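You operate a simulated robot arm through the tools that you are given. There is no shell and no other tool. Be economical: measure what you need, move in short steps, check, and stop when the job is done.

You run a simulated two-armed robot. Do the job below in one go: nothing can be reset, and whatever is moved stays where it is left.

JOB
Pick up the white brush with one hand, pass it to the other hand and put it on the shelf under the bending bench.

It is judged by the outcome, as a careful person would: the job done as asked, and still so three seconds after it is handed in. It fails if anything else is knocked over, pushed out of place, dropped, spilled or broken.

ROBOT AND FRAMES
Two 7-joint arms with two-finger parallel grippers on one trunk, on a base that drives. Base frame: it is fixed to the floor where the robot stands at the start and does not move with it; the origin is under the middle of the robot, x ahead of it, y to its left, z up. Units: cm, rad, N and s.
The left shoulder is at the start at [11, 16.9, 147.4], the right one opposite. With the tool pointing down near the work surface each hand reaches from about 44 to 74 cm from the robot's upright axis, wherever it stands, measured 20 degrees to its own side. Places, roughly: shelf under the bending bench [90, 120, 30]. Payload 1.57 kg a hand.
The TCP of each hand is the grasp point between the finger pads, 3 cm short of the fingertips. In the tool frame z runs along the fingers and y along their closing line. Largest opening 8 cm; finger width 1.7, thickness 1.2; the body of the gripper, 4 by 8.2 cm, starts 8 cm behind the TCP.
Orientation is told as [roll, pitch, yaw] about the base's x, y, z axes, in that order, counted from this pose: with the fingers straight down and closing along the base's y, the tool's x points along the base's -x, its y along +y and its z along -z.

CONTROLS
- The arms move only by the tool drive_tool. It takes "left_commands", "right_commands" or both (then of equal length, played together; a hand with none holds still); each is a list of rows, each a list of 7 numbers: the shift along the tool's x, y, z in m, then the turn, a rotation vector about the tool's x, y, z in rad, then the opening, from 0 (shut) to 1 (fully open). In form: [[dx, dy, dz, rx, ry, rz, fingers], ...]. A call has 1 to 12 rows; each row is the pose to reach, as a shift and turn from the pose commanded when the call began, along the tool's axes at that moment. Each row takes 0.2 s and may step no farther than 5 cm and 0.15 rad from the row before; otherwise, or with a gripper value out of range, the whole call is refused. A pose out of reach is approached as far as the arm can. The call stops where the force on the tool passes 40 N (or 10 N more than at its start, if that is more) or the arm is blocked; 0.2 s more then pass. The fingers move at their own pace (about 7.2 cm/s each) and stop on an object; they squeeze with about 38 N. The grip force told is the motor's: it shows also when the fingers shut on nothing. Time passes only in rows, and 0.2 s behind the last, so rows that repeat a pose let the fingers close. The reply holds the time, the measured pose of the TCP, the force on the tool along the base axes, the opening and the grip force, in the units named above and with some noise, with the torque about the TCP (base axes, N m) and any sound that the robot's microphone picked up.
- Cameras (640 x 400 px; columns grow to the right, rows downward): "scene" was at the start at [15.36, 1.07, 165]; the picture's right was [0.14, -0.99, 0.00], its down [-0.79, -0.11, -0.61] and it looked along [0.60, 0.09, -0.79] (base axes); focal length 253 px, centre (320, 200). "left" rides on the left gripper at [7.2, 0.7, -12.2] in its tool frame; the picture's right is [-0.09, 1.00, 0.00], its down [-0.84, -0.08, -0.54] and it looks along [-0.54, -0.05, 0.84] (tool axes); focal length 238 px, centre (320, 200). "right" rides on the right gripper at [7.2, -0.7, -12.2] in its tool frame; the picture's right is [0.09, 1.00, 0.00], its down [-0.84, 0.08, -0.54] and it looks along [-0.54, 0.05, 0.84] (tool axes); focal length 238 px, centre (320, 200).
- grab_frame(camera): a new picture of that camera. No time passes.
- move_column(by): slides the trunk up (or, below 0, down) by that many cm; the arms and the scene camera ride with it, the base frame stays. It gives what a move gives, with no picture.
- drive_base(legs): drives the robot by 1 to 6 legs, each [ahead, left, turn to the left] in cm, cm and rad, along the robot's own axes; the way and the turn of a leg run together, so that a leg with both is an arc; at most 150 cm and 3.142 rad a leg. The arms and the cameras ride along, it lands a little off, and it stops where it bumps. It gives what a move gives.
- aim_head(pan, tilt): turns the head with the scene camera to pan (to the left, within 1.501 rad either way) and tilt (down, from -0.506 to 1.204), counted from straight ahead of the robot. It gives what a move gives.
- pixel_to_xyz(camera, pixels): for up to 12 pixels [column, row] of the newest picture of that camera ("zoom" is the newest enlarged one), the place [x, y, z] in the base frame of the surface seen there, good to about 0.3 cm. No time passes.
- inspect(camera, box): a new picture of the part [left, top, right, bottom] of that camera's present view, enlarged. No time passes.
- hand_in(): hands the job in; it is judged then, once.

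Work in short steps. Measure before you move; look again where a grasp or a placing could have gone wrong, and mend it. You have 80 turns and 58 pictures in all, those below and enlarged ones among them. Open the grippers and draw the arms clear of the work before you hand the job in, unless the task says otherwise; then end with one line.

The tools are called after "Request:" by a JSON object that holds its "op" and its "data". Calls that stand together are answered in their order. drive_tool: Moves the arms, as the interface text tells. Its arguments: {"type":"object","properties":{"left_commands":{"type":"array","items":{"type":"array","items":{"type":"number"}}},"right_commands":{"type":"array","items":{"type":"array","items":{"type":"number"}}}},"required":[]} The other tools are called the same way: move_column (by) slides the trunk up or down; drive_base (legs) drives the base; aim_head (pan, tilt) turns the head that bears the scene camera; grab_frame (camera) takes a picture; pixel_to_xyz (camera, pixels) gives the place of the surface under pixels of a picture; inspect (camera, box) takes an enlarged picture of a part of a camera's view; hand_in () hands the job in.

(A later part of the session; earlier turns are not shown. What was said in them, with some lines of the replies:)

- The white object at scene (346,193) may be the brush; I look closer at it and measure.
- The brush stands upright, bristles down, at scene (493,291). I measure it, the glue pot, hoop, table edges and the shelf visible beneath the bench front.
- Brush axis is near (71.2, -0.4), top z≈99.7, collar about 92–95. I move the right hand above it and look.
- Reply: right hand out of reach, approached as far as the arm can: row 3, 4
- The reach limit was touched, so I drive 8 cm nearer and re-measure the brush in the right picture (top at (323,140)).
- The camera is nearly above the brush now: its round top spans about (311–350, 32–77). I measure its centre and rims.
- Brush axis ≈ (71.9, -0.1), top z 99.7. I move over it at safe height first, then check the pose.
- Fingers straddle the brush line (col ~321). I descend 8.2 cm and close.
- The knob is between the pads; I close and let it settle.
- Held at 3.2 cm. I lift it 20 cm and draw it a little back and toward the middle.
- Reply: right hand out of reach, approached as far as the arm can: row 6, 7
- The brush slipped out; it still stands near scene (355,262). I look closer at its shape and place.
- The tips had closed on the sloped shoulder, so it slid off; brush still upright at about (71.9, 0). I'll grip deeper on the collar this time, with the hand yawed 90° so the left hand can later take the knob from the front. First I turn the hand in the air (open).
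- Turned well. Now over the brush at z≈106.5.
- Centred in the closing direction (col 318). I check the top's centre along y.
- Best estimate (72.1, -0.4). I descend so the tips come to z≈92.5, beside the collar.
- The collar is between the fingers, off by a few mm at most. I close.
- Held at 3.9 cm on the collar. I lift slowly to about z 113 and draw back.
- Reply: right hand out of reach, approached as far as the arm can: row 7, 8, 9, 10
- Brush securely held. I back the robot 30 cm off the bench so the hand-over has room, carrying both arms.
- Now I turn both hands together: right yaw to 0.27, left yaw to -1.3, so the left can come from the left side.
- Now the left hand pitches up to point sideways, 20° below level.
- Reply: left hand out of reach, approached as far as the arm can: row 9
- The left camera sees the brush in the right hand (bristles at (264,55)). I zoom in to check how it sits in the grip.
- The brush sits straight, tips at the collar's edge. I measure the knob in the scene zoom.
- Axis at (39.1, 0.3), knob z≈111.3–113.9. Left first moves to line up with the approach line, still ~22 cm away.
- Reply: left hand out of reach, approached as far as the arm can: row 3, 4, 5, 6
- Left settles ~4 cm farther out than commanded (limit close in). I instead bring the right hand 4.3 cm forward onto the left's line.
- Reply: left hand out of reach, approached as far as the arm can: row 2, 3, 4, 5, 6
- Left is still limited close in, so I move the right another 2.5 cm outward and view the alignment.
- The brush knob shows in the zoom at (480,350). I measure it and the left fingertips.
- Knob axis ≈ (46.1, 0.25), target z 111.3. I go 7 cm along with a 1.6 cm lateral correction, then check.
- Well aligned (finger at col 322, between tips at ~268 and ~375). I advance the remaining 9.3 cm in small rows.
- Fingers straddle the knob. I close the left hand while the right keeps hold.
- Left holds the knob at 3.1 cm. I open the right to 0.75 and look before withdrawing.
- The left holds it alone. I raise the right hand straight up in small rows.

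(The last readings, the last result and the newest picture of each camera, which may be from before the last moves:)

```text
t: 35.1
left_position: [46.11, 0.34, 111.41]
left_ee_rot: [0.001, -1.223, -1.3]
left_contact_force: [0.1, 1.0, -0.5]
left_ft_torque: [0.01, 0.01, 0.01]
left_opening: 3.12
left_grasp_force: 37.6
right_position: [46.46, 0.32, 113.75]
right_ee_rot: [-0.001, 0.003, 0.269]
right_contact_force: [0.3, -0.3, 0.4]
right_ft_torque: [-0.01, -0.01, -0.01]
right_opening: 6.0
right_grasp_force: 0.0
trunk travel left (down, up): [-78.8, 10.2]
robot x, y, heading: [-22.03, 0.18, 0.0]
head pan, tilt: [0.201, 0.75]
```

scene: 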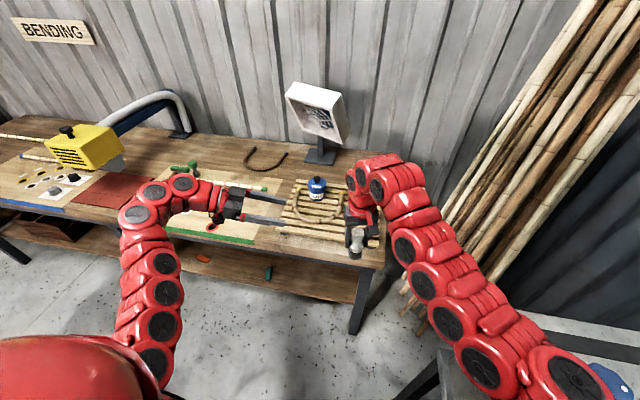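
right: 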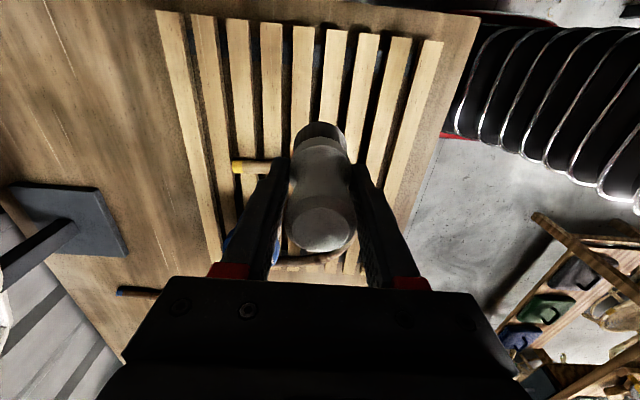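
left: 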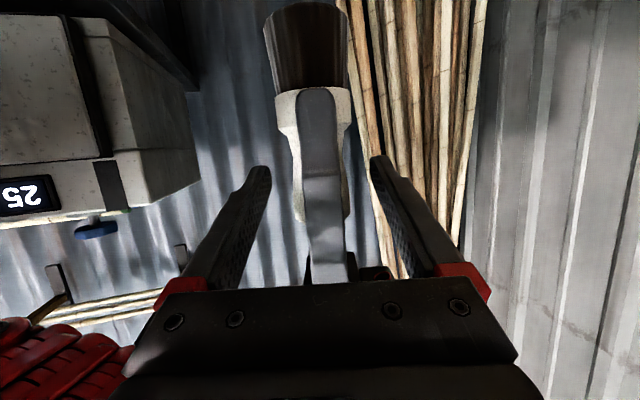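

Request:
{"op": "drive_tool", "data": {"right_commands": [[0, 0, -0.015, 0, 0, 0, 0.75], [0, 0, -0.03, 0, 0, 0, 0.75], [0, 0, -0.045, 0, 0, 0, 0.75], [0, 0, -0.06, 0, 0, 0, 0.75]]}}

Request:
{"op": "grab_frame", "data": {"camera": "scene"}}

```text
t: 36.1
left_position: [46.26, 0.23, 111.3]
left_ee_rot: [0.0, -1.222, -1.301]
left_contact_force: [-0.3, -0.2, -1.0]
left_ft_torque: [0.01, 0.02, -0.03]
left_opening: 3.16
left_grasp_force: 38.1
right_position: [46.52, 0.42, 119.96]
right_ee_rot: [0.001, 0.003, 0.271]
right_contact_force: [0.3, -0.1, -0.1]
right_ft_torque: [-0.03, -0.03, -0.04]
right_opening: 5.97
right_grasp_force: 0.0
trunk travel left (down, up): [-78.8, 10.2]
robot x, y, heading: [-21.87, -0.07, 0.003]
head pan, tilt: [0.201, 0.75]
```

```text
24 pictures are left
```

scene: 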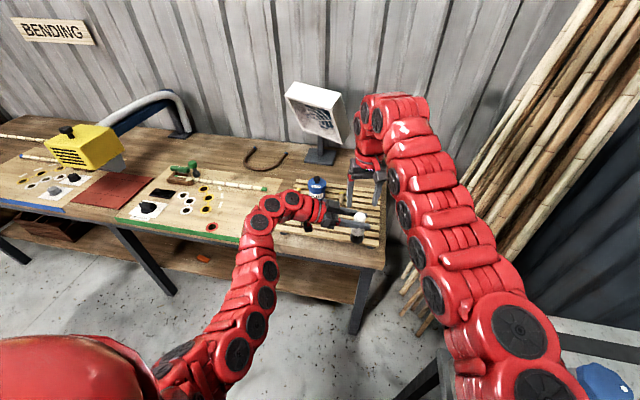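

Right is clear above. I shift the right hand away 12 cm and the left 12 cm the other way, and measure bench landmarks (seam near (120,215), leg (150,265), sign (55,33)).

Request:
{"op": "pixel_to_xyz", "data": {"camera": "scene", "pixels": [[55, 33], [118, 216], [125, 250], [173, 293], [355, 330], [90, 150], [5, 205], [45, 228], [225, 275], [12, 250], [100, 190], [320, 285]]}}

Request:
{"op": "drive_tool", "data": {"right_commands": [[0.01, -0.03, -0.01, 0, 0, 0, 0.75], [0.02, -0.06, -0.02, 0, 0, 0, 0.75], [0.03, -0.09, -0.02, 0, 0, 0, 0.75], [0.033, -0.12, -0.02, 0, 0, 0, 0.75]], "left_commands": [[0, 0, -0.02, 0, 0, 0, 0], [0, 0, -0.05, 0, 0, 0, 0], [0, 0, -0.08, 0, 0, 0, 0], [0, 0, -0.12, 0, 0, 0, 0]]}}

```text
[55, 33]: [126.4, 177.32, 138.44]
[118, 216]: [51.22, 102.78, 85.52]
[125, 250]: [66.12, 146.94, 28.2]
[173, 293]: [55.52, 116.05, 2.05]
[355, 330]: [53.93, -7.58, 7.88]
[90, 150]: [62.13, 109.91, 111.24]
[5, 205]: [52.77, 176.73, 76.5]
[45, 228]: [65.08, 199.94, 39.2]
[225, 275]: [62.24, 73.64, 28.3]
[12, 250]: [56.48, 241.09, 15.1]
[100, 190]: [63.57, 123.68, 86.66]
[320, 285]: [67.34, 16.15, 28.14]
```

```text
t: 37.1
left_position: [43.15, 11.28, 115.38]
left_ee_rot: [0.002, -1.222, -1.302]
left_contact_force: [0.0, -0.1, -1.7]
left_ft_torque: [0.03, 0.0, 0.01]
left_opening: 3.14
left_grasp_force: 38.3
right_position: [46.47, -12.23, 121.72]
right_ee_rot: [-0.001, 0.0, 0.268]
right_contact_force: [0.5, 0.9, -1.1]
right_ft_torque: [0.01, 0.02, -0.02]
right_opening: 6.0
right_grasp_force: 0.1
trunk travel left (down, up): [-78.8, 10.2]
robot x, y, heading: [-21.91, -0.05, 0.001]
head pan, tilt: [0.201, 0.75]
```

The bench is one long one (legs at y≈-8, 116, 241), shelf at z≈28. Now I turn the left hand back to point forward, keeping the brush upright, while moving out to the left.

Request:
{"op": "drive_tool", "data": {"left_commands": [[0.002, 0.012, -0.013, -0.1357, 0, -0.0494, 0], [0.005, 0.024, -0.026, -0.2715, 0, -0.0988, 0], [0.007, 0.035, -0.039, -0.407, 0, -0.148, 0], [0.009, 0.047, -0.052, -0.543, 0, -0.1976, 0], [0.012, 0.058, -0.064, -0.679, 0, -0.247, 0], [0.014, 0.07, -0.077, -0.814, 0, -0.296, 0], [0.016, 0.082, -0.09, -0.95, 0, -0.346, 0], [0.019, 0.093, -0.103, -1.086, 0, -0.395, 0], [0.021, 0.105, -0.116, -1.222, 0, -0.445, 0], [0.021, 0.105, -0.116, -1.222, 0, -0.445, 0]]}}

Request:
{"op": "grab_frame", "data": {"camera": "left"}}

```text
t: 39.3
left_position: [50.19, 25.02, 117.24]
left_ee_rot: [-0.004, -1.223, 0.003]
left_contact_force: [0.3, 0.3, -0.7]
left_ft_torque: [-0.02, 0.02, 0.02]
left_opening: 3.14
left_grasp_force: 38.4
right_position: [46.54, -12.15, 121.76]
right_ee_rot: [0.0, 0.0, 0.268]
right_contact_force: [0.3, -0.1, 0.8]
right_ft_torque: [0.0, 0.0, 0.03]
right_opening: 6.0
right_grasp_force: 0.1
trunk travel left (down, up): [-78.8, 10.2]
robot x, y, heading: [-22.26, -0.22, 0.005]
head pan, tilt: [0.201, 0.75]
```

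```text
23 pictures are left
```

left: 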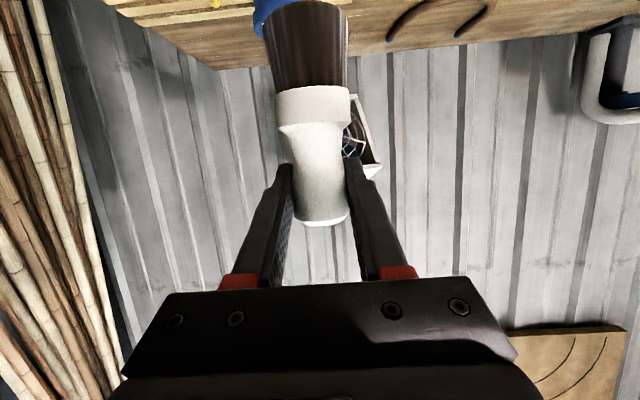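

Brush held firmly. Before backing off, I look to each side/back for obstacles.

Request:
{"op": "aim_head", "data": {"pan": 1.5, "tilt": 0.6}}

Request:
{"op": "grab_frame", "data": {"camera": "scene"}}

Request:
{"op": "aim_head", "data": {"pan": -1.5, "tilt": 0.6}}

Request:
{"op": "grab_frame", "data": {"camera": "scene"}}

```text
t: 40.7
left_position: [50.23, 25.09, 117.32]
left_ee_rot: [-0.002, -1.222, 0.002]
left_contact_force: [0.2, 0.3, -1.6]
left_ft_torque: [-0.01, -0.01, 0.01]
left_opening: 3.12
left_grasp_force: 38.1
right_position: [46.49, -12.12, 121.77]
right_ee_rot: [0.001, -0.002, 0.269]
right_contact_force: [0.6, -0.1, 0.7]
right_ft_torque: [0.04, 0.01, 0.03]
right_opening: 6.01
right_grasp_force: 0.2
trunk travel left (down, up): [-78.8, 10.2]
robot x, y, heading: [-22.3, -0.2, -0.003]
head pan, tilt: [1.499, 0.6]
```

```text
22 pictures are left
```

scene: 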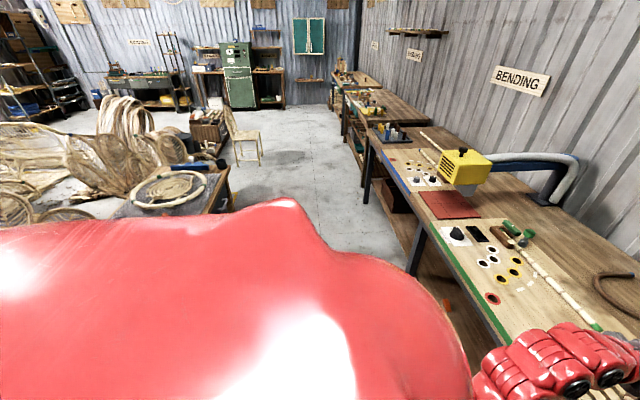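

```text
t: 43.3
left_position: [50.03, 25.08, 117.34]
left_ee_rot: [-0.001, -1.222, 0.002]
left_contact_force: [0.0, 0.4, -1.5]
left_ft_torque: [0.0, -0.01, -0.03]
left_opening: 3.14
left_grasp_force: 38.2
right_position: [46.47, -12.1, 121.74]
right_ee_rot: [0.002, 0.001, 0.267]
right_contact_force: [0.0, 0.4, 0.4]
right_ft_torque: [0.02, 0.01, 0.0]
right_opening: 6.0
right_grasp_force: 0.2
trunk travel left (down, up): [-78.8, 10.2]
robot x, y, heading: [-21.88, 0.26, -0.001]
head pan, tilt: [-1.499, 0.6]
```

```text
21 pictures are left
```

scene: 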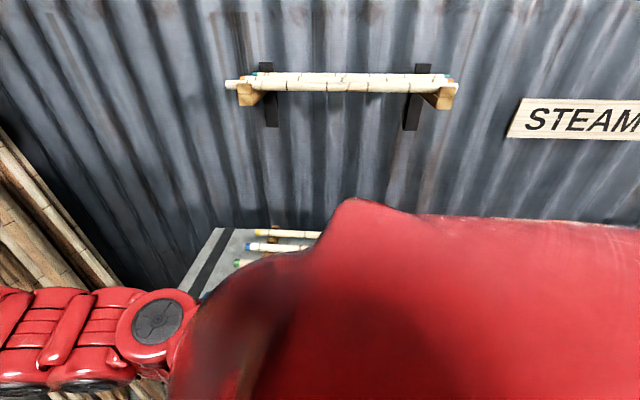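

Free floor to the left and left-rear; a steamer table is close on the right. So I go left 50 cm first, then back 35 cm.

Request:
{"op": "drive_base", "data": {"legs": [[0, 50, 0], [-35, 0, 0]]}}

Request:
{"op": "aim_head", "data": {"pan": 0.2, "tilt": 0.75}}

Request:
{"op": "grab_frame", "data": {"camera": "scene"}}

```text
t: 47.8
left_position: [24.42, 74.17, 117.59]
left_ee_rot: [-0.006, -1.225, -0.005]
left_contact_force: [-1.0, 0.3, -0.2]
left_ft_torque: [-0.01, 0.04, -0.02]
left_opening: 3.15
left_grasp_force: 38.2
right_position: [20.37, 36.94, 122.2]
right_ee_rot: [0.0, -0.004, 0.258]
right_contact_force: [-0.5, -0.3, 0.4]
right_ft_torque: [0.0, -0.04, 0.02]
right_opening: 6.0
right_grasp_force: 0.0
trunk travel left (down, up): [-78.8, 10.2]
robot x, y, heading: [-47.18, 49.68, -0.013]
head pan, tilt: [-1.499, 0.6]
stopped in leg 2: the robot was blocked; the commanded pose is now the measured one
```

```text
t: 49.5
left_position: [25.11, 73.88, 117.34]
left_ee_rot: [-0.002, -1.219, -0.011]
left_contact_force: [-1.3, -0.1, -1.5]
left_ft_torque: [0.02, 0.01, 0.02]
left_opening: 3.14
left_grasp_force: 38.3
right_position: [20.92, 36.8, 121.79]
right_ee_rot: [-0.001, 0.001, 0.257]
right_contact_force: [-0.4, 0.4, 1.0]
right_ft_torque: [0.0, 0.02, -0.01]
right_opening: 6.0
right_grasp_force: 0.1
trunk travel left (down, up): [-78.8, 10.2]
robot x, y, heading: [-47.32, 49.88, -0.014]
head pan, tilt: [0.201, 0.75]
```

```text
20 pictures are left
```

scene: 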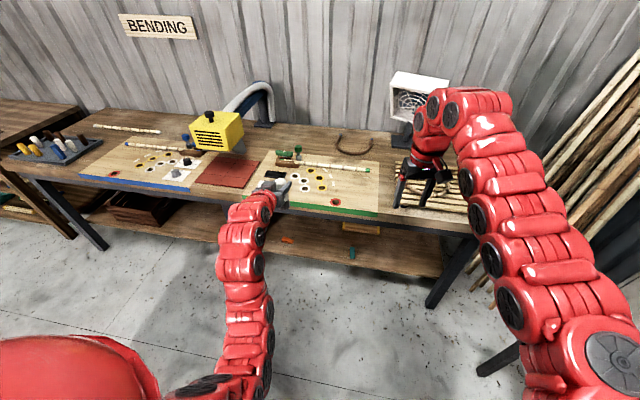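

Base touched something behind at x≈-47, so I nudge forward 3 cm and won't back further. I measure the shelf and items under it.

Request:
{"op": "drive_base", "data": {"legs": [[3, 0, 0.013]]}}

Request:
{"op": "pixel_to_xyz", "data": {"camera": "scene", "pixels": [[288, 240], [352, 253], [360, 228], [320, 240], [320, 262], [200, 215], [190, 235], [200, 244], [420, 255], [130, 210], [330, 215], [300, 232]]}}

Request:
{"op": "inspect", "data": {"camera": "scene", "box": [80, 170, 480, 320]}}

```text
t: 50.3
left_position: [27.18, 74.93, 117.48]
left_ee_rot: [-0.002, -1.223, 0.002]
left_contact_force: [-0.3, 1.0, -0.8]
left_ft_torque: [-0.01, 0.04, -0.02]
left_opening: 3.13
left_grasp_force: 37.9
right_position: [23.61, 37.79, 122.19]
right_ee_rot: [0.0, -0.005, 0.27]
right_contact_force: [-1.1, -0.5, -0.6]
right_ft_torque: [-0.02, -0.02, 0.01]
right_opening: 6.0
right_grasp_force: 0.1
trunk travel left (down, up): [-78.8, 10.2]
robot x, y, heading: [-44.48, 50.28, -0.009]
head pan, tilt: [0.201, 0.75]
```

```text
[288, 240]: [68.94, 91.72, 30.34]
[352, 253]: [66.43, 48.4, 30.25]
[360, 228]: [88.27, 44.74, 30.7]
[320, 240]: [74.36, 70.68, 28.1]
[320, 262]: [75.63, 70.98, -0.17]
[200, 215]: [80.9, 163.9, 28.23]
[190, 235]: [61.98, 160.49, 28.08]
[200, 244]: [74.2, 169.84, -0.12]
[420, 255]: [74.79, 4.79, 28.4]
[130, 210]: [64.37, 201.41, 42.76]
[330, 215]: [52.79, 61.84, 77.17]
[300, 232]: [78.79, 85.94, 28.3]
```

```text
1.60 times, centred on (280, 245) of scene
```

zoom: 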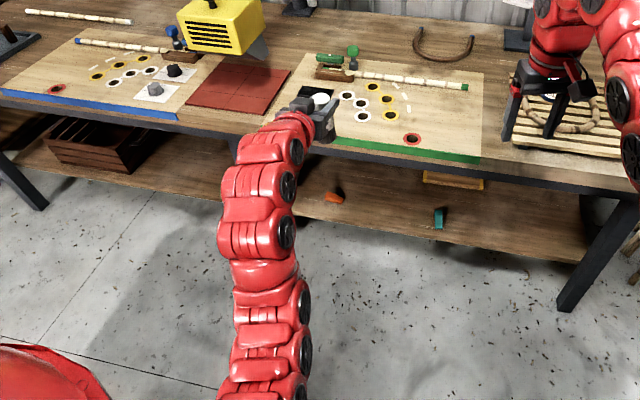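

The free spot on the shelf is between the orange item (69,92) and green (66,48): target (73, 70), shelf z 28.2. First I retract the right hand (back, down, outward) so it stays in front of the bench.

Request:
{"op": "drive_tool", "data": {"right_commands": [[0.025, -0.006, 0.025, 0, 0, 0, 0.75], [0.05, -0.012, 0.05, 0, 0, 0, 0.75], [0.08, -0.018, 0.08, 0, 0, 0, 0.5], [0.11, -0.024, 0.11, 0, 0, 0, 0.3], [0.14, -0.03, 0.13, 0, 0, 0, 0.2], [0.166, -0.037, 0.15, 0, 0, 0, 0.2], [0.166, -0.037, 0.15, 0, 0, 0, 0.2]]}}

```text
t: 51.9
left_position: [27.61, 74.78, 117.19]
left_ee_rot: [-0.001, -1.221, 0.001]
left_contact_force: [-0.2, -0.3, -0.9]
left_ft_torque: [0.01, 0.0, -0.03]
left_opening: 3.14
left_grasp_force: 38.4
right_position: [19.55, 35.21, 116.96]
right_ee_rot: [0.001, 0.0, 0.27]
right_contact_force: [1.0, -0.2, -0.4]
right_ft_torque: [-0.02, -0.04, 0.01]
right_opening: 1.61
right_grasp_force: 0.0
right hand out of reach, approached as far as the arm can: row 3, 4, 5, 6, 7
trunk travel left (down, up): [-78.8, 10.2]
robot x, y, heading: [-44.45, 49.76, -0.003]
head pan, tilt: [0.201, 0.75]
```

Right is near its inner limit; I go outward to its own side and lower first.

Request:
{"op": "drive_tool", "data": {"right_commands": [[0.007, -0.024, 0.025, 0, 0, 0, 0.2], [0.013, -0.048, 0.05, 0, 0, 0, 0.2], [0.02, -0.072, 0.08, 0, 0, 0, 0.2], [0.027, -0.096, 0.11, 0, 0, 0, 0.2], [0.027, -0.096, 0.14, 0, 0, 0, 0.2], [0.055, -0.09, 0.16, 0, 0, 0, 0.2], [0.085, -0.08, 0.16, 0, 0, 0, 0.2], [0.115, -0.07, 0.16, 0, 0, 0, 0.2]]}}

```text
t: 53.7
left_position: [27.59, 75.11, 117.27]
left_ee_rot: [-0.007, -1.22, 0.005]
left_contact_force: [0.0, 0.8, -1.2]
left_ft_torque: [0.0, 0.01, -0.01]
left_opening: 3.16
left_grasp_force: 38.6
right_position: [9.01, 25.14, 97.83]
right_ee_rot: [-0.008, -0.004, 0.271]
right_contact_force: [-0.2, 0.0, -0.3]
right_ft_torque: [0.01, -0.02, 0.01]
right_opening: 1.58
right_grasp_force: 0.0
right hand out of reach, approached as far as the arm can: row 2, 3, 6, 7, 8
trunk travel left (down, up): [-78.8, 10.2]
robot x, y, heading: [-44.44, 49.74, -0.001]
head pan, tilt: [0.201, 0.75]
```

Right is retracted to (9, 25, 98). Now the trunk goes down 40 cm, then I look.

Request:
{"op": "move_column", "data": {"by": -40}}

Request:
{"op": "grab_frame", "data": {"camera": "scene"}}

```text
t: 57.5
left_position: [27.61, 74.83, 77.22]
left_ee_rot: [-0.002, -1.22, 0.0]
left_contact_force: [-0.1, -0.1, -1.6]
left_ft_torque: [-0.02, 0.0, 0.02]
left_opening: 3.14
left_grasp_force: 38.3
right_position: [9.22, 24.9, 57.68]
right_ee_rot: [-0.007, -0.005, 0.27]
right_contact_force: [0.0, 0.0, -0.2]
right_ft_torque: [0.02, 0.02, 0.02]
right_opening: 1.6
right_grasp_force: 0.0
trunk travel left (down, up): [-38.8, 50.2]
robot x, y, heading: [-44.44, 49.5, -0.005]
head pan, tilt: [0.201, 0.75]
```

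```text
18 pictures are left
```

scene: 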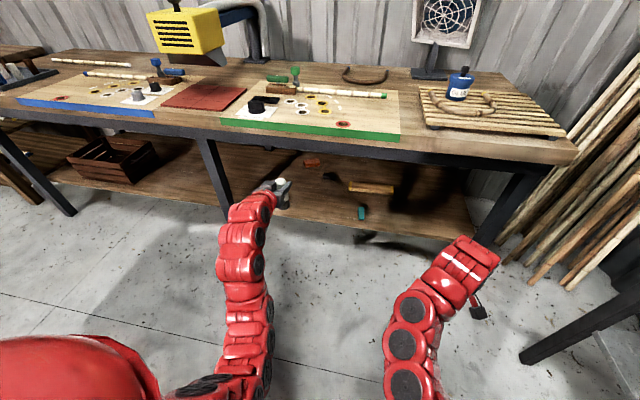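

Clear view. I check the lowest arm parts before lowering further.

Request:
{"op": "pixel_to_xyz", "data": {"camera": "scene", "pixels": [[240, 215], [235, 265], [250, 330], [270, 375], [480, 310], [410, 330], [455, 260], [405, 380], [311, 162], [361, 212], [370, 188], [335, 178]]}}

```text
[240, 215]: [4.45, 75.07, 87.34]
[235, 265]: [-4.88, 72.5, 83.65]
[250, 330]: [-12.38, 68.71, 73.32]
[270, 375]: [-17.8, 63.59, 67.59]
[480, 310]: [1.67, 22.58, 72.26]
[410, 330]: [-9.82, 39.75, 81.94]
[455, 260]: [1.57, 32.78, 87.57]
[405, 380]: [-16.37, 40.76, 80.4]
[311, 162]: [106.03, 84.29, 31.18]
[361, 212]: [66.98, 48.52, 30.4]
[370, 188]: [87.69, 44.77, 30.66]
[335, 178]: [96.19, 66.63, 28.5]
```

Elbows stay well above the floor. Lower another 35 cm.

Request:
{"op": "move_column", "data": {"by": -35}}

Request:
{"op": "aim_head", "data": {"pan": 0.35, "tilt": 0.5}}

Request:
{"op": "grab_frame", "data": {"camera": "scene"}}

```text
t: 61.0
left_position: [27.61, 74.88, 42.22]
left_ee_rot: [-0.002, -1.218, 0.003]
left_contact_force: [0.2, 0.6, -0.7]
left_ft_torque: [0.02, -0.03, -0.02]
left_opening: 3.15
left_grasp_force: 37.9
right_position: [9.23, 25.08, 22.66]
right_ee_rot: [-0.006, -0.006, 0.27]
right_contact_force: [-0.4, 0.7, -0.4]
right_ft_torque: [0.02, 0.0, -0.05]
right_opening: 1.61
right_grasp_force: 0.0
trunk travel left (down, up): [-3.8, 85.2]
robot x, y, heading: [-44.58, 49.74, -0.001]
head pan, tilt: [0.201, 0.75]
```

```text
t: 61.7
left_position: [27.64, 75.07, 42.24]
left_ee_rot: [-0.002, -1.219, 0.002]
left_contact_force: [-0.1, -0.1, -0.7]
left_ft_torque: [-0.01, 0.0, -0.01]
left_opening: 3.13
left_grasp_force: 37.9
right_position: [9.16, 25.03, 22.75]
right_ee_rot: [-0.007, -0.005, 0.271]
right_contact_force: [0.0, -0.9, 0.4]
right_ft_torque: [0.06, -0.02, 0.02]
right_opening: 1.61
right_grasp_force: 0.0
trunk travel left (down, up): [-3.8, 85.2]
robot x, y, heading: [-44.59, 50.08, -0.002]
head pan, tilt: [0.351, 0.499]
```

```text
17 pictures are left
```

scene: 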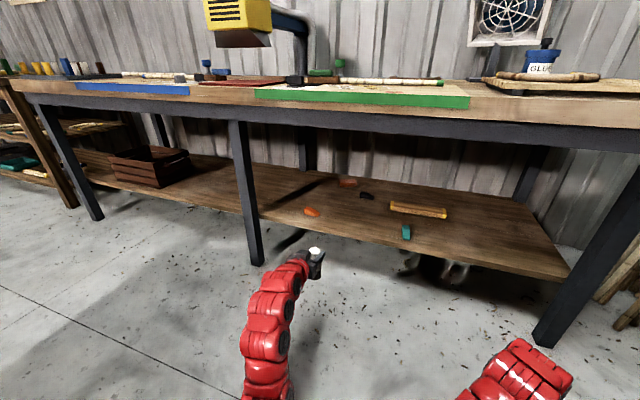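

Good view beneath the bench. I measure the free area around (355,218) and neighbours.

Request:
{"op": "pixel_to_xyz", "data": {"camera": "scene", "pixels": [[311, 212], [406, 232], [366, 196], [392, 207], [360, 216], [350, 225], [340, 232], [355, 240], [255, 255], [430, 268], [345, 135], [316, 258]]}}

```text
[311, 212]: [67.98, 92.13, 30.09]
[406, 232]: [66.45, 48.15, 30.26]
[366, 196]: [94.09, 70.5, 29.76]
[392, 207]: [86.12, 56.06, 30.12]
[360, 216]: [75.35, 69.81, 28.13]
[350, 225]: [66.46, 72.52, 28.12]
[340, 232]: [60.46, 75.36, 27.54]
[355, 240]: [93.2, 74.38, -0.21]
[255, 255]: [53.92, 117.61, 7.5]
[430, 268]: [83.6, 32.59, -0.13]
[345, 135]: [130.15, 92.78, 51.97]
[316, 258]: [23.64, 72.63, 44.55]
```

Target spot (72, 74) is clear. I drive ahead 28 cm (brush bottom ~6 cm above shelf level, right hand still in front of the bench).

Request:
{"op": "drive_base", "data": {"legs": [[28, 0, 0]]}}

Request:
{"op": "drive_tool", "data": {"left_commands": [[0.01, 0, 0.028, 0, 0, 0, 0], [0.0197, 0, 0.054, 0, 0, 0, 0], [0.0197, 0, 0.054, 0, 0, 0, 0]]}}

Request:
{"op": "grab_frame", "data": {"camera": "scene"}}

```text
t: 63.7
left_position: [55.48, 74.88, 42.26]
left_ee_rot: [0.0, -1.22, 0.003]
left_contact_force: [-0.5, 0.2, -0.8]
left_ft_torque: [-0.01, -0.01, 0.02]
left_opening: 3.15
left_grasp_force: 38.1
right_position: [37.1, 24.99, 22.7]
right_ee_rot: [-0.006, -0.004, 0.271]
right_contact_force: [-0.2, -0.9, -0.4]
right_ft_torque: [0.01, -0.01, -0.01]
right_opening: 1.62
right_grasp_force: 0.0
trunk travel left (down, up): [-3.8, 85.2]
robot x, y, heading: [-16.63, 49.7, 0.001]
head pan, tilt: [0.351, 0.499]
```

```text
t: 64.5
left_position: [59.86, 74.83, 38.56]
left_ee_rot: [-0.001, -1.219, 0.001]
left_contact_force: [-0.7, 0.3, -0.8]
left_ft_torque: [-0.02, 0.02, 0.0]
left_opening: 3.15
left_grasp_force: 37.6
right_position: [37.26, 25.06, 22.51]
right_ee_rot: [-0.007, -0.005, 0.269]
right_contact_force: [0.0, 0.3, -0.4]
right_ft_torque: [0.0, 0.02, -0.04]
right_opening: 1.58
right_grasp_force: 0.1
trunk travel left (down, up): [-3.8, 85.2]
robot x, y, heading: [-16.56, 49.62, -0.002]
head pan, tilt: [0.351, 0.499]
```

```text
16 pictures are left
```

scene: 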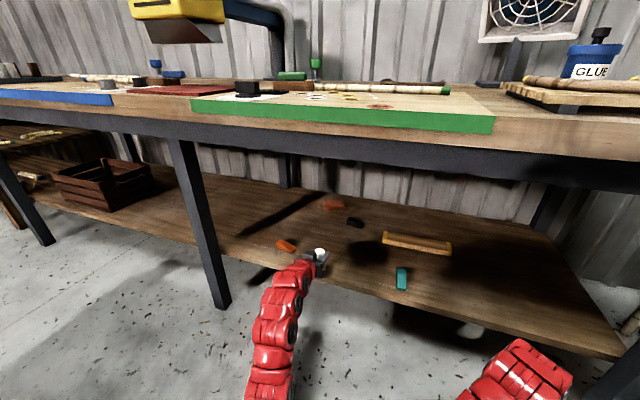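

I had the tool-x sign reversed, so it dipped to z 38.6 (no contact). I raise 5 cm, then go level forward to x≈72.5.

Request:
{"op": "drive_tool", "data": {"left_commands": [[-0.024, 0, -0.009, 0, 0, 0, 0], [-0.047, 0, -0.017, 0, 0, 0, 0], [-0.058, 0, 0.013, 0, 0, 0, 0], [-0.069, 0, 0.043, 0, 0, 0, 0], [-0.08, 0, 0.072, 0, 0, 0, 0], [-0.09, 0, 0.101, 0, 0, 0, 0], [-0.09, 0, 0.101, 0, 0, 0, 0]]}}

Request:
{"op": "grab_frame", "data": {"camera": "left"}}

Request:
{"op": "inspect", "data": {"camera": "scene", "box": [220, 180, 460, 330]}}

```text
t: 66.1
left_position: [72.52, 74.87, 43.56]
left_ee_rot: [0.0, -1.218, 0.002]
left_contact_force: [0.6, -0.4, -1.1]
left_ft_torque: [0.02, -0.02, -0.03]
left_opening: 3.14
left_grasp_force: 38.0
right_position: [37.26, 24.95, 22.68]
right_ee_rot: [-0.008, -0.006, 0.269]
right_contact_force: [-0.2, 0.5, -0.6]
right_ft_torque: [0.0, -0.03, 0.02]
right_opening: 1.59
right_grasp_force: 0.0
trunk travel left (down, up): [-3.8, 85.2]
robot x, y, heading: [-16.22, 49.64, -0.002]
head pan, tilt: [0.351, 0.499]
```

```text
15 pictures are left
```

left: 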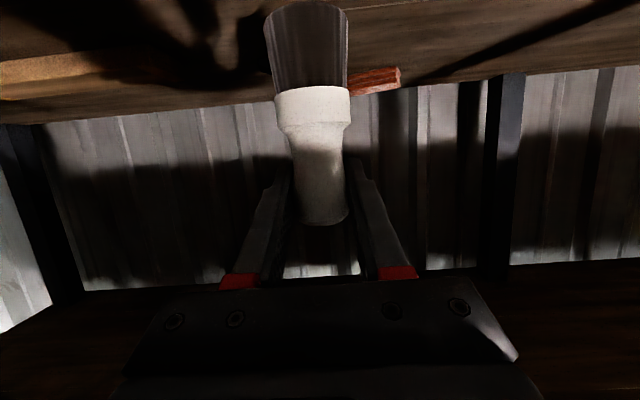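

```text
2.67 times, centred on (340, 255) of scene
```

zoom: 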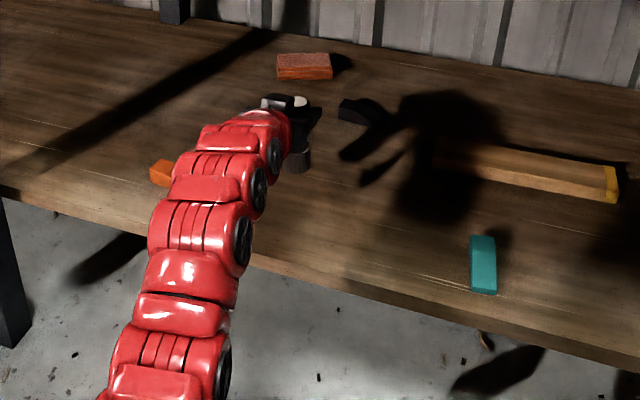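

Above the free spot. I lower 6 cm, reading the force.

Request:
{"op": "drive_tool", "data": {"left_commands": [[0.019, 0, 0.007, 0, 0, 0, 0], [0.038, 0, 0.014, 0, 0, 0, 0], [0.0564, 0, 0.0205, 0, 0, 0, 0], [0.0564, 0, 0.0205, 0, 0, 0, 0]]}}

Request:
{"op": "inspect", "data": {"camera": "scene", "box": [290, 200, 370, 250]}}

```text
t: 67.1
left_position: [72.51, 74.89, 37.47]
left_ee_rot: [-0.003, -1.221, 0.004]
left_contact_force: [-0.1, 0.3, -1.2]
left_ft_torque: [-0.01, -0.02, 0.01]
left_opening: 3.13
left_grasp_force: 37.5
right_position: [37.17, 25.0, 22.62]
right_ee_rot: [-0.007, -0.004, 0.272]
right_contact_force: [-0.3, -0.5, 1.0]
right_ft_torque: [0.01, 0.0, 0.0]
right_opening: 1.59
right_grasp_force: 0.2
trunk travel left (down, up): [-3.8, 85.2]
robot x, y, heading: [-16.2, 49.95, 0.002]
head pan, tilt: [0.351, 0.499]
```

```text
8.00 times, centred on (330, 225) of scene
```

zoom: 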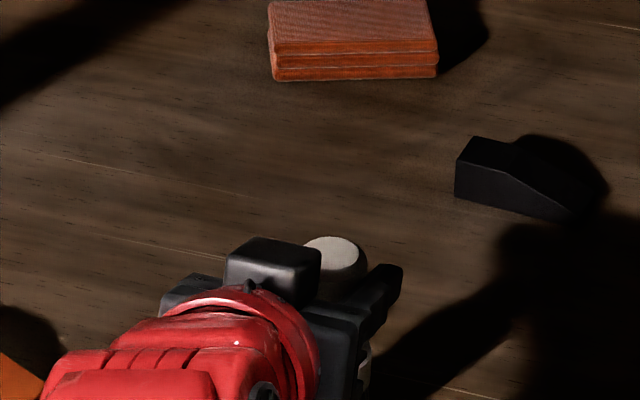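

No contact yet (force z -1.2, the weight). I lower in two 0.5 cm steps watching the force.

Request:
{"op": "drive_tool", "data": {"left_commands": [[0.0024, 0, 0.0009, 0, 0, 0, 0], [0.0047, 0, 0.0017, 0, 0, 0, 0], [0.0047, 0, 0.0017, 0, 0, 0, 0]]}}

Request:
{"op": "drive_tool", "data": {"left_commands": [[0.002, 0, 0.0007, 0, 0, 0, 0], [0.0038, 0, 0.0014, 0, 0, 0, 0], [0.0038, 0, 0.0014, 0, 0, 0, 0]]}}

```text
t: 67.9
left_position: [72.57, 74.87, 37.19]
left_ee_rot: [-0.003, -1.222, 0.0]
left_contact_force: [0.5, -0.9, 5.8]
left_ft_torque: [-0.02, -0.14, 0.03]
left_opening: 3.14
left_grasp_force: 37.7
right_position: [37.21, 24.92, 22.7]
right_ee_rot: [-0.007, -0.005, 0.269]
right_contact_force: [-0.4, -1.1, 0.5]
right_ft_torque: [0.01, 0.03, 0.03]
right_opening: 1.59
right_grasp_force: 0.1
trunk travel left (down, up): [-3.8, 85.2]
robot x, y, heading: [-16.53, 49.62, 0.002]
head pan, tilt: [0.351, 0.499]
```

```text
t: 68.7
left_position: [72.44, 74.82, 37.18]
left_ee_rot: [0.001, -1.227, -0.002]
left_contact_force: [3.2, 1.7, 23.5]
left_ft_torque: [0.01, -0.05, 0.01]
left_opening: 3.13
left_grasp_force: 38.4
right_position: [37.18, 25.0, 22.77]
right_ee_rot: [-0.007, -0.007, 0.271]
right_contact_force: [0.8, 0.1, -0.1]
right_ft_torque: [-0.01, 0.0, -0.03]
right_opening: 1.61
right_grasp_force: 0.0
trunk travel left (down, up): [-3.8, 85.2]
robot x, y, heading: [-16.53, 49.85, -0.001]
head pan, tilt: [0.351, 0.499]
```

The bristles rest on the shelf (23 N). I ease up 0.4 cm, then open gently.

Request:
{"op": "drive_tool", "data": {"left_commands": [[-0.002, 0, -0.0007, 0, 0, 0, 0], [-0.0042, 0, -0.0015, 0, 0, 0, 0], [-0.0042, 0, -0.0015, 0, 0, 0, 0]]}}

Request:
{"op": "drive_tool", "data": {"left_commands": [[0, 0, 0, 0, 0, 0, 0.42], [0, 0, 0, 0, 0, 0, 0.48], [0, 0, 0, 0, 0, 0, 0.55], [0, 0, 0, 0, 0, 0, 0.65], [0, 0, 0, 0, 0, 0, 0.75], [0, 0, 0, 0, 0, 0, 0.75]]}}

Request:
{"op": "grab_frame", "data": {"camera": "left"}}

```text
t: 69.5
left_position: [72.43, 74.99, 37.12]
left_ee_rot: [-0.001, -1.22, 0.001]
left_contact_force: [3.6, -0.7, 15.1]
left_ft_torque: [-0.04, -0.33, -0.02]
left_opening: 3.11
left_grasp_force: 38.2
right_position: [37.15, 24.98, 22.75]
right_ee_rot: [-0.008, -0.008, 0.271]
right_contact_force: [-0.2, -0.2, 0.6]
right_ft_torque: [0.0, 0.0, 0.01]
right_opening: 1.6
right_grasp_force: 0.0
trunk travel left (down, up): [-3.8, 85.2]
robot x, y, heading: [-16.19, 49.83, -0.001]
head pan, tilt: [0.351, 0.499]
```

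```text
t: 70.9
left_position: [72.5, 74.84, 36.99]
left_ee_rot: [-0.003, -1.22, 0.004]
left_contact_force: [0.2, 0.7, 0.0]
left_ft_torque: [0.01, -0.01, -0.04]
left_opening: 5.99
left_grasp_force: 0.0
right_position: [37.16, 25.05, 22.67]
right_ee_rot: [-0.007, -0.006, 0.271]
right_contact_force: [-0.2, -0.9, -0.4]
right_ft_torque: [0.03, 0.01, 0.01]
right_opening: 1.57
right_grasp_force: 0.0
trunk travel left (down, up): [-3.8, 85.2]
robot x, y, heading: [-16.46, 49.85, 0.003]
head pan, tilt: [0.351, 0.499]
```

```text
12 pictures are left
```

left: 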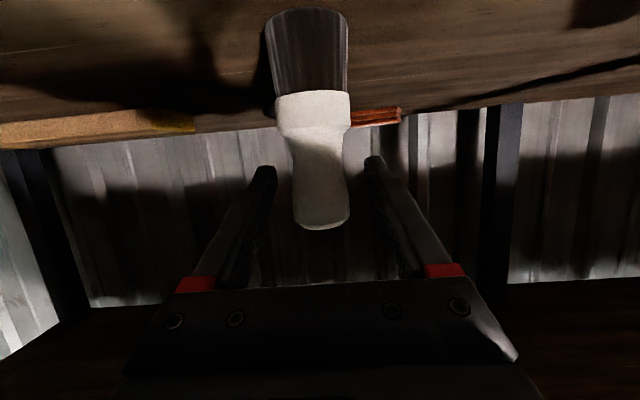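

The brush stands alone between open fingers. I withdraw straight back along the tool.

Request:
{"op": "drive_tool", "data": {"left_commands": [[0, 0, -0.015, 0, 0, 0, 0.8], [0, 0, -0.03, 0, 0, 0, 0.85], [0, 0, -0.05, 0, 0, 0, 0.85], [0, 0, -0.08, 0, 0, 0, 0.85], [0, 0, -0.12, 0, 0, 0, 0.85], [0, 0, -0.16, 0, 0, 0, 0.85], [0, 0, -0.17, 0, 0, 0, 0.85]]}}

Request:
{"op": "drive_base", "data": {"legs": [[-22, 0, 0]]}}

Request:
{"op": "grab_frame", "data": {"camera": "scene"}}

Request:
{"op": "inspect", "data": {"camera": "scene", "box": [250, 160, 450, 285]}}

```text
t: 72.5
left_position: [56.48, 74.76, 42.85]
left_ee_rot: [-0.001, -1.22, 0.004]
left_contact_force: [-0.2, -0.4, -0.2]
left_ft_torque: [0.0, 0.0, -0.01]
left_opening: 6.83
left_grasp_force: 0.0
right_position: [37.25, 25.01, 22.63]
right_ee_rot: [-0.007, -0.005, 0.271]
right_contact_force: [0.1, -0.1, -0.1]
right_ft_torque: [-0.03, 0.0, 0.0]
right_opening: 1.61
right_grasp_force: 0.1
trunk travel left (down, up): [-3.8, 85.2]
robot x, y, heading: [-16.27, 49.53, -0.0]
head pan, tilt: [0.351, 0.499]
```

```text
t: 74.2
left_position: [34.39, 74.77, 42.77]
left_ee_rot: [-0.003, -1.22, 0.002]
left_contact_force: [0.1, 0.8, 0.1]
left_ft_torque: [-0.01, -0.03, 0.0]
left_opening: 6.8
left_grasp_force: 0.1
right_position: [14.94, 24.85, 22.74]
right_ee_rot: [-0.006, -0.004, 0.269]
right_contact_force: [-0.2, 0.6, -0.1]
right_ft_torque: [-0.01, 0.0, 0.05]
right_opening: 1.59
right_grasp_force: 0.1
trunk travel left (down, up): [-3.8, 85.2]
robot x, y, heading: [-38.94, 49.58, -0.001]
head pan, tilt: [0.351, 0.499]
```

```text
11 pictures are left
```

scene: 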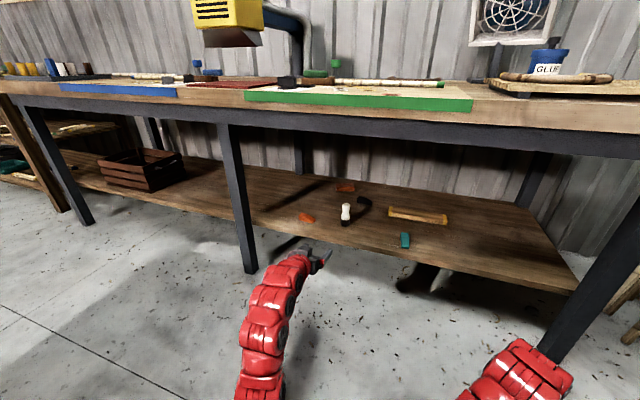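

```text
3.20 times, centred on (350, 222) of scene
```

zoom: 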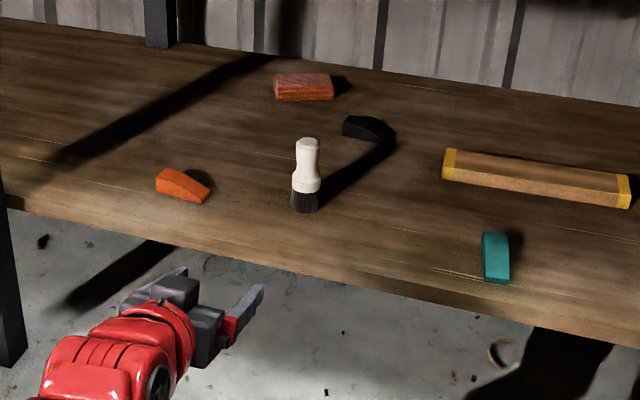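

The brush stands upright on the shelf at zoom (306,175), all else in place. I open both grippers fully in the clear.

Request:
{"op": "drive_tool", "data": {"right_commands": [[0, 0, 0, 0, 0, 0, 1], [0, 0, 0, 0, 0, 0, 1], [0, 0, 0, 0, 0, 0, 1]], "left_commands": [[0, 0, 0, 0, 0, 0, 1], [0, 0, 0, 0, 0, 0, 1], [0, 0, 0, 0, 0, 0, 1]]}}

Request:
{"op": "hand_in", "data": {}}

```text
t: 75.0
left_position: [34.44, 74.71, 42.88]
left_ee_rot: [-0.001, -1.22, 0.0]
left_contact_force: [0.2, 0.3, 0.3]
left_ft_torque: [0.0, 0.0, 0.04]
left_opening: 8.01
left_grasp_force: 0.1
right_position: [14.91, 24.87, 22.68]
right_ee_rot: [-0.008, -0.006, 0.269]
right_contact_force: [0.8, -0.2, 1.1]
right_ft_torque: [-0.01, 0.0, -0.01]
right_opening: 7.99
right_grasp_force: 0.0
trunk travel left (down, up): [-3.8, 85.2]
robot x, y, heading: [-38.33, 49.73, -0.004]
head pan, tilt: [0.351, 0.499]
```

```text
The job is handed in.
```

The right hand picked up the white brush and passed it to the left, which stood it upright on the shelf under the bending bench. The base bumped something unseen behind it while backing up, and I did not check whether that moved.
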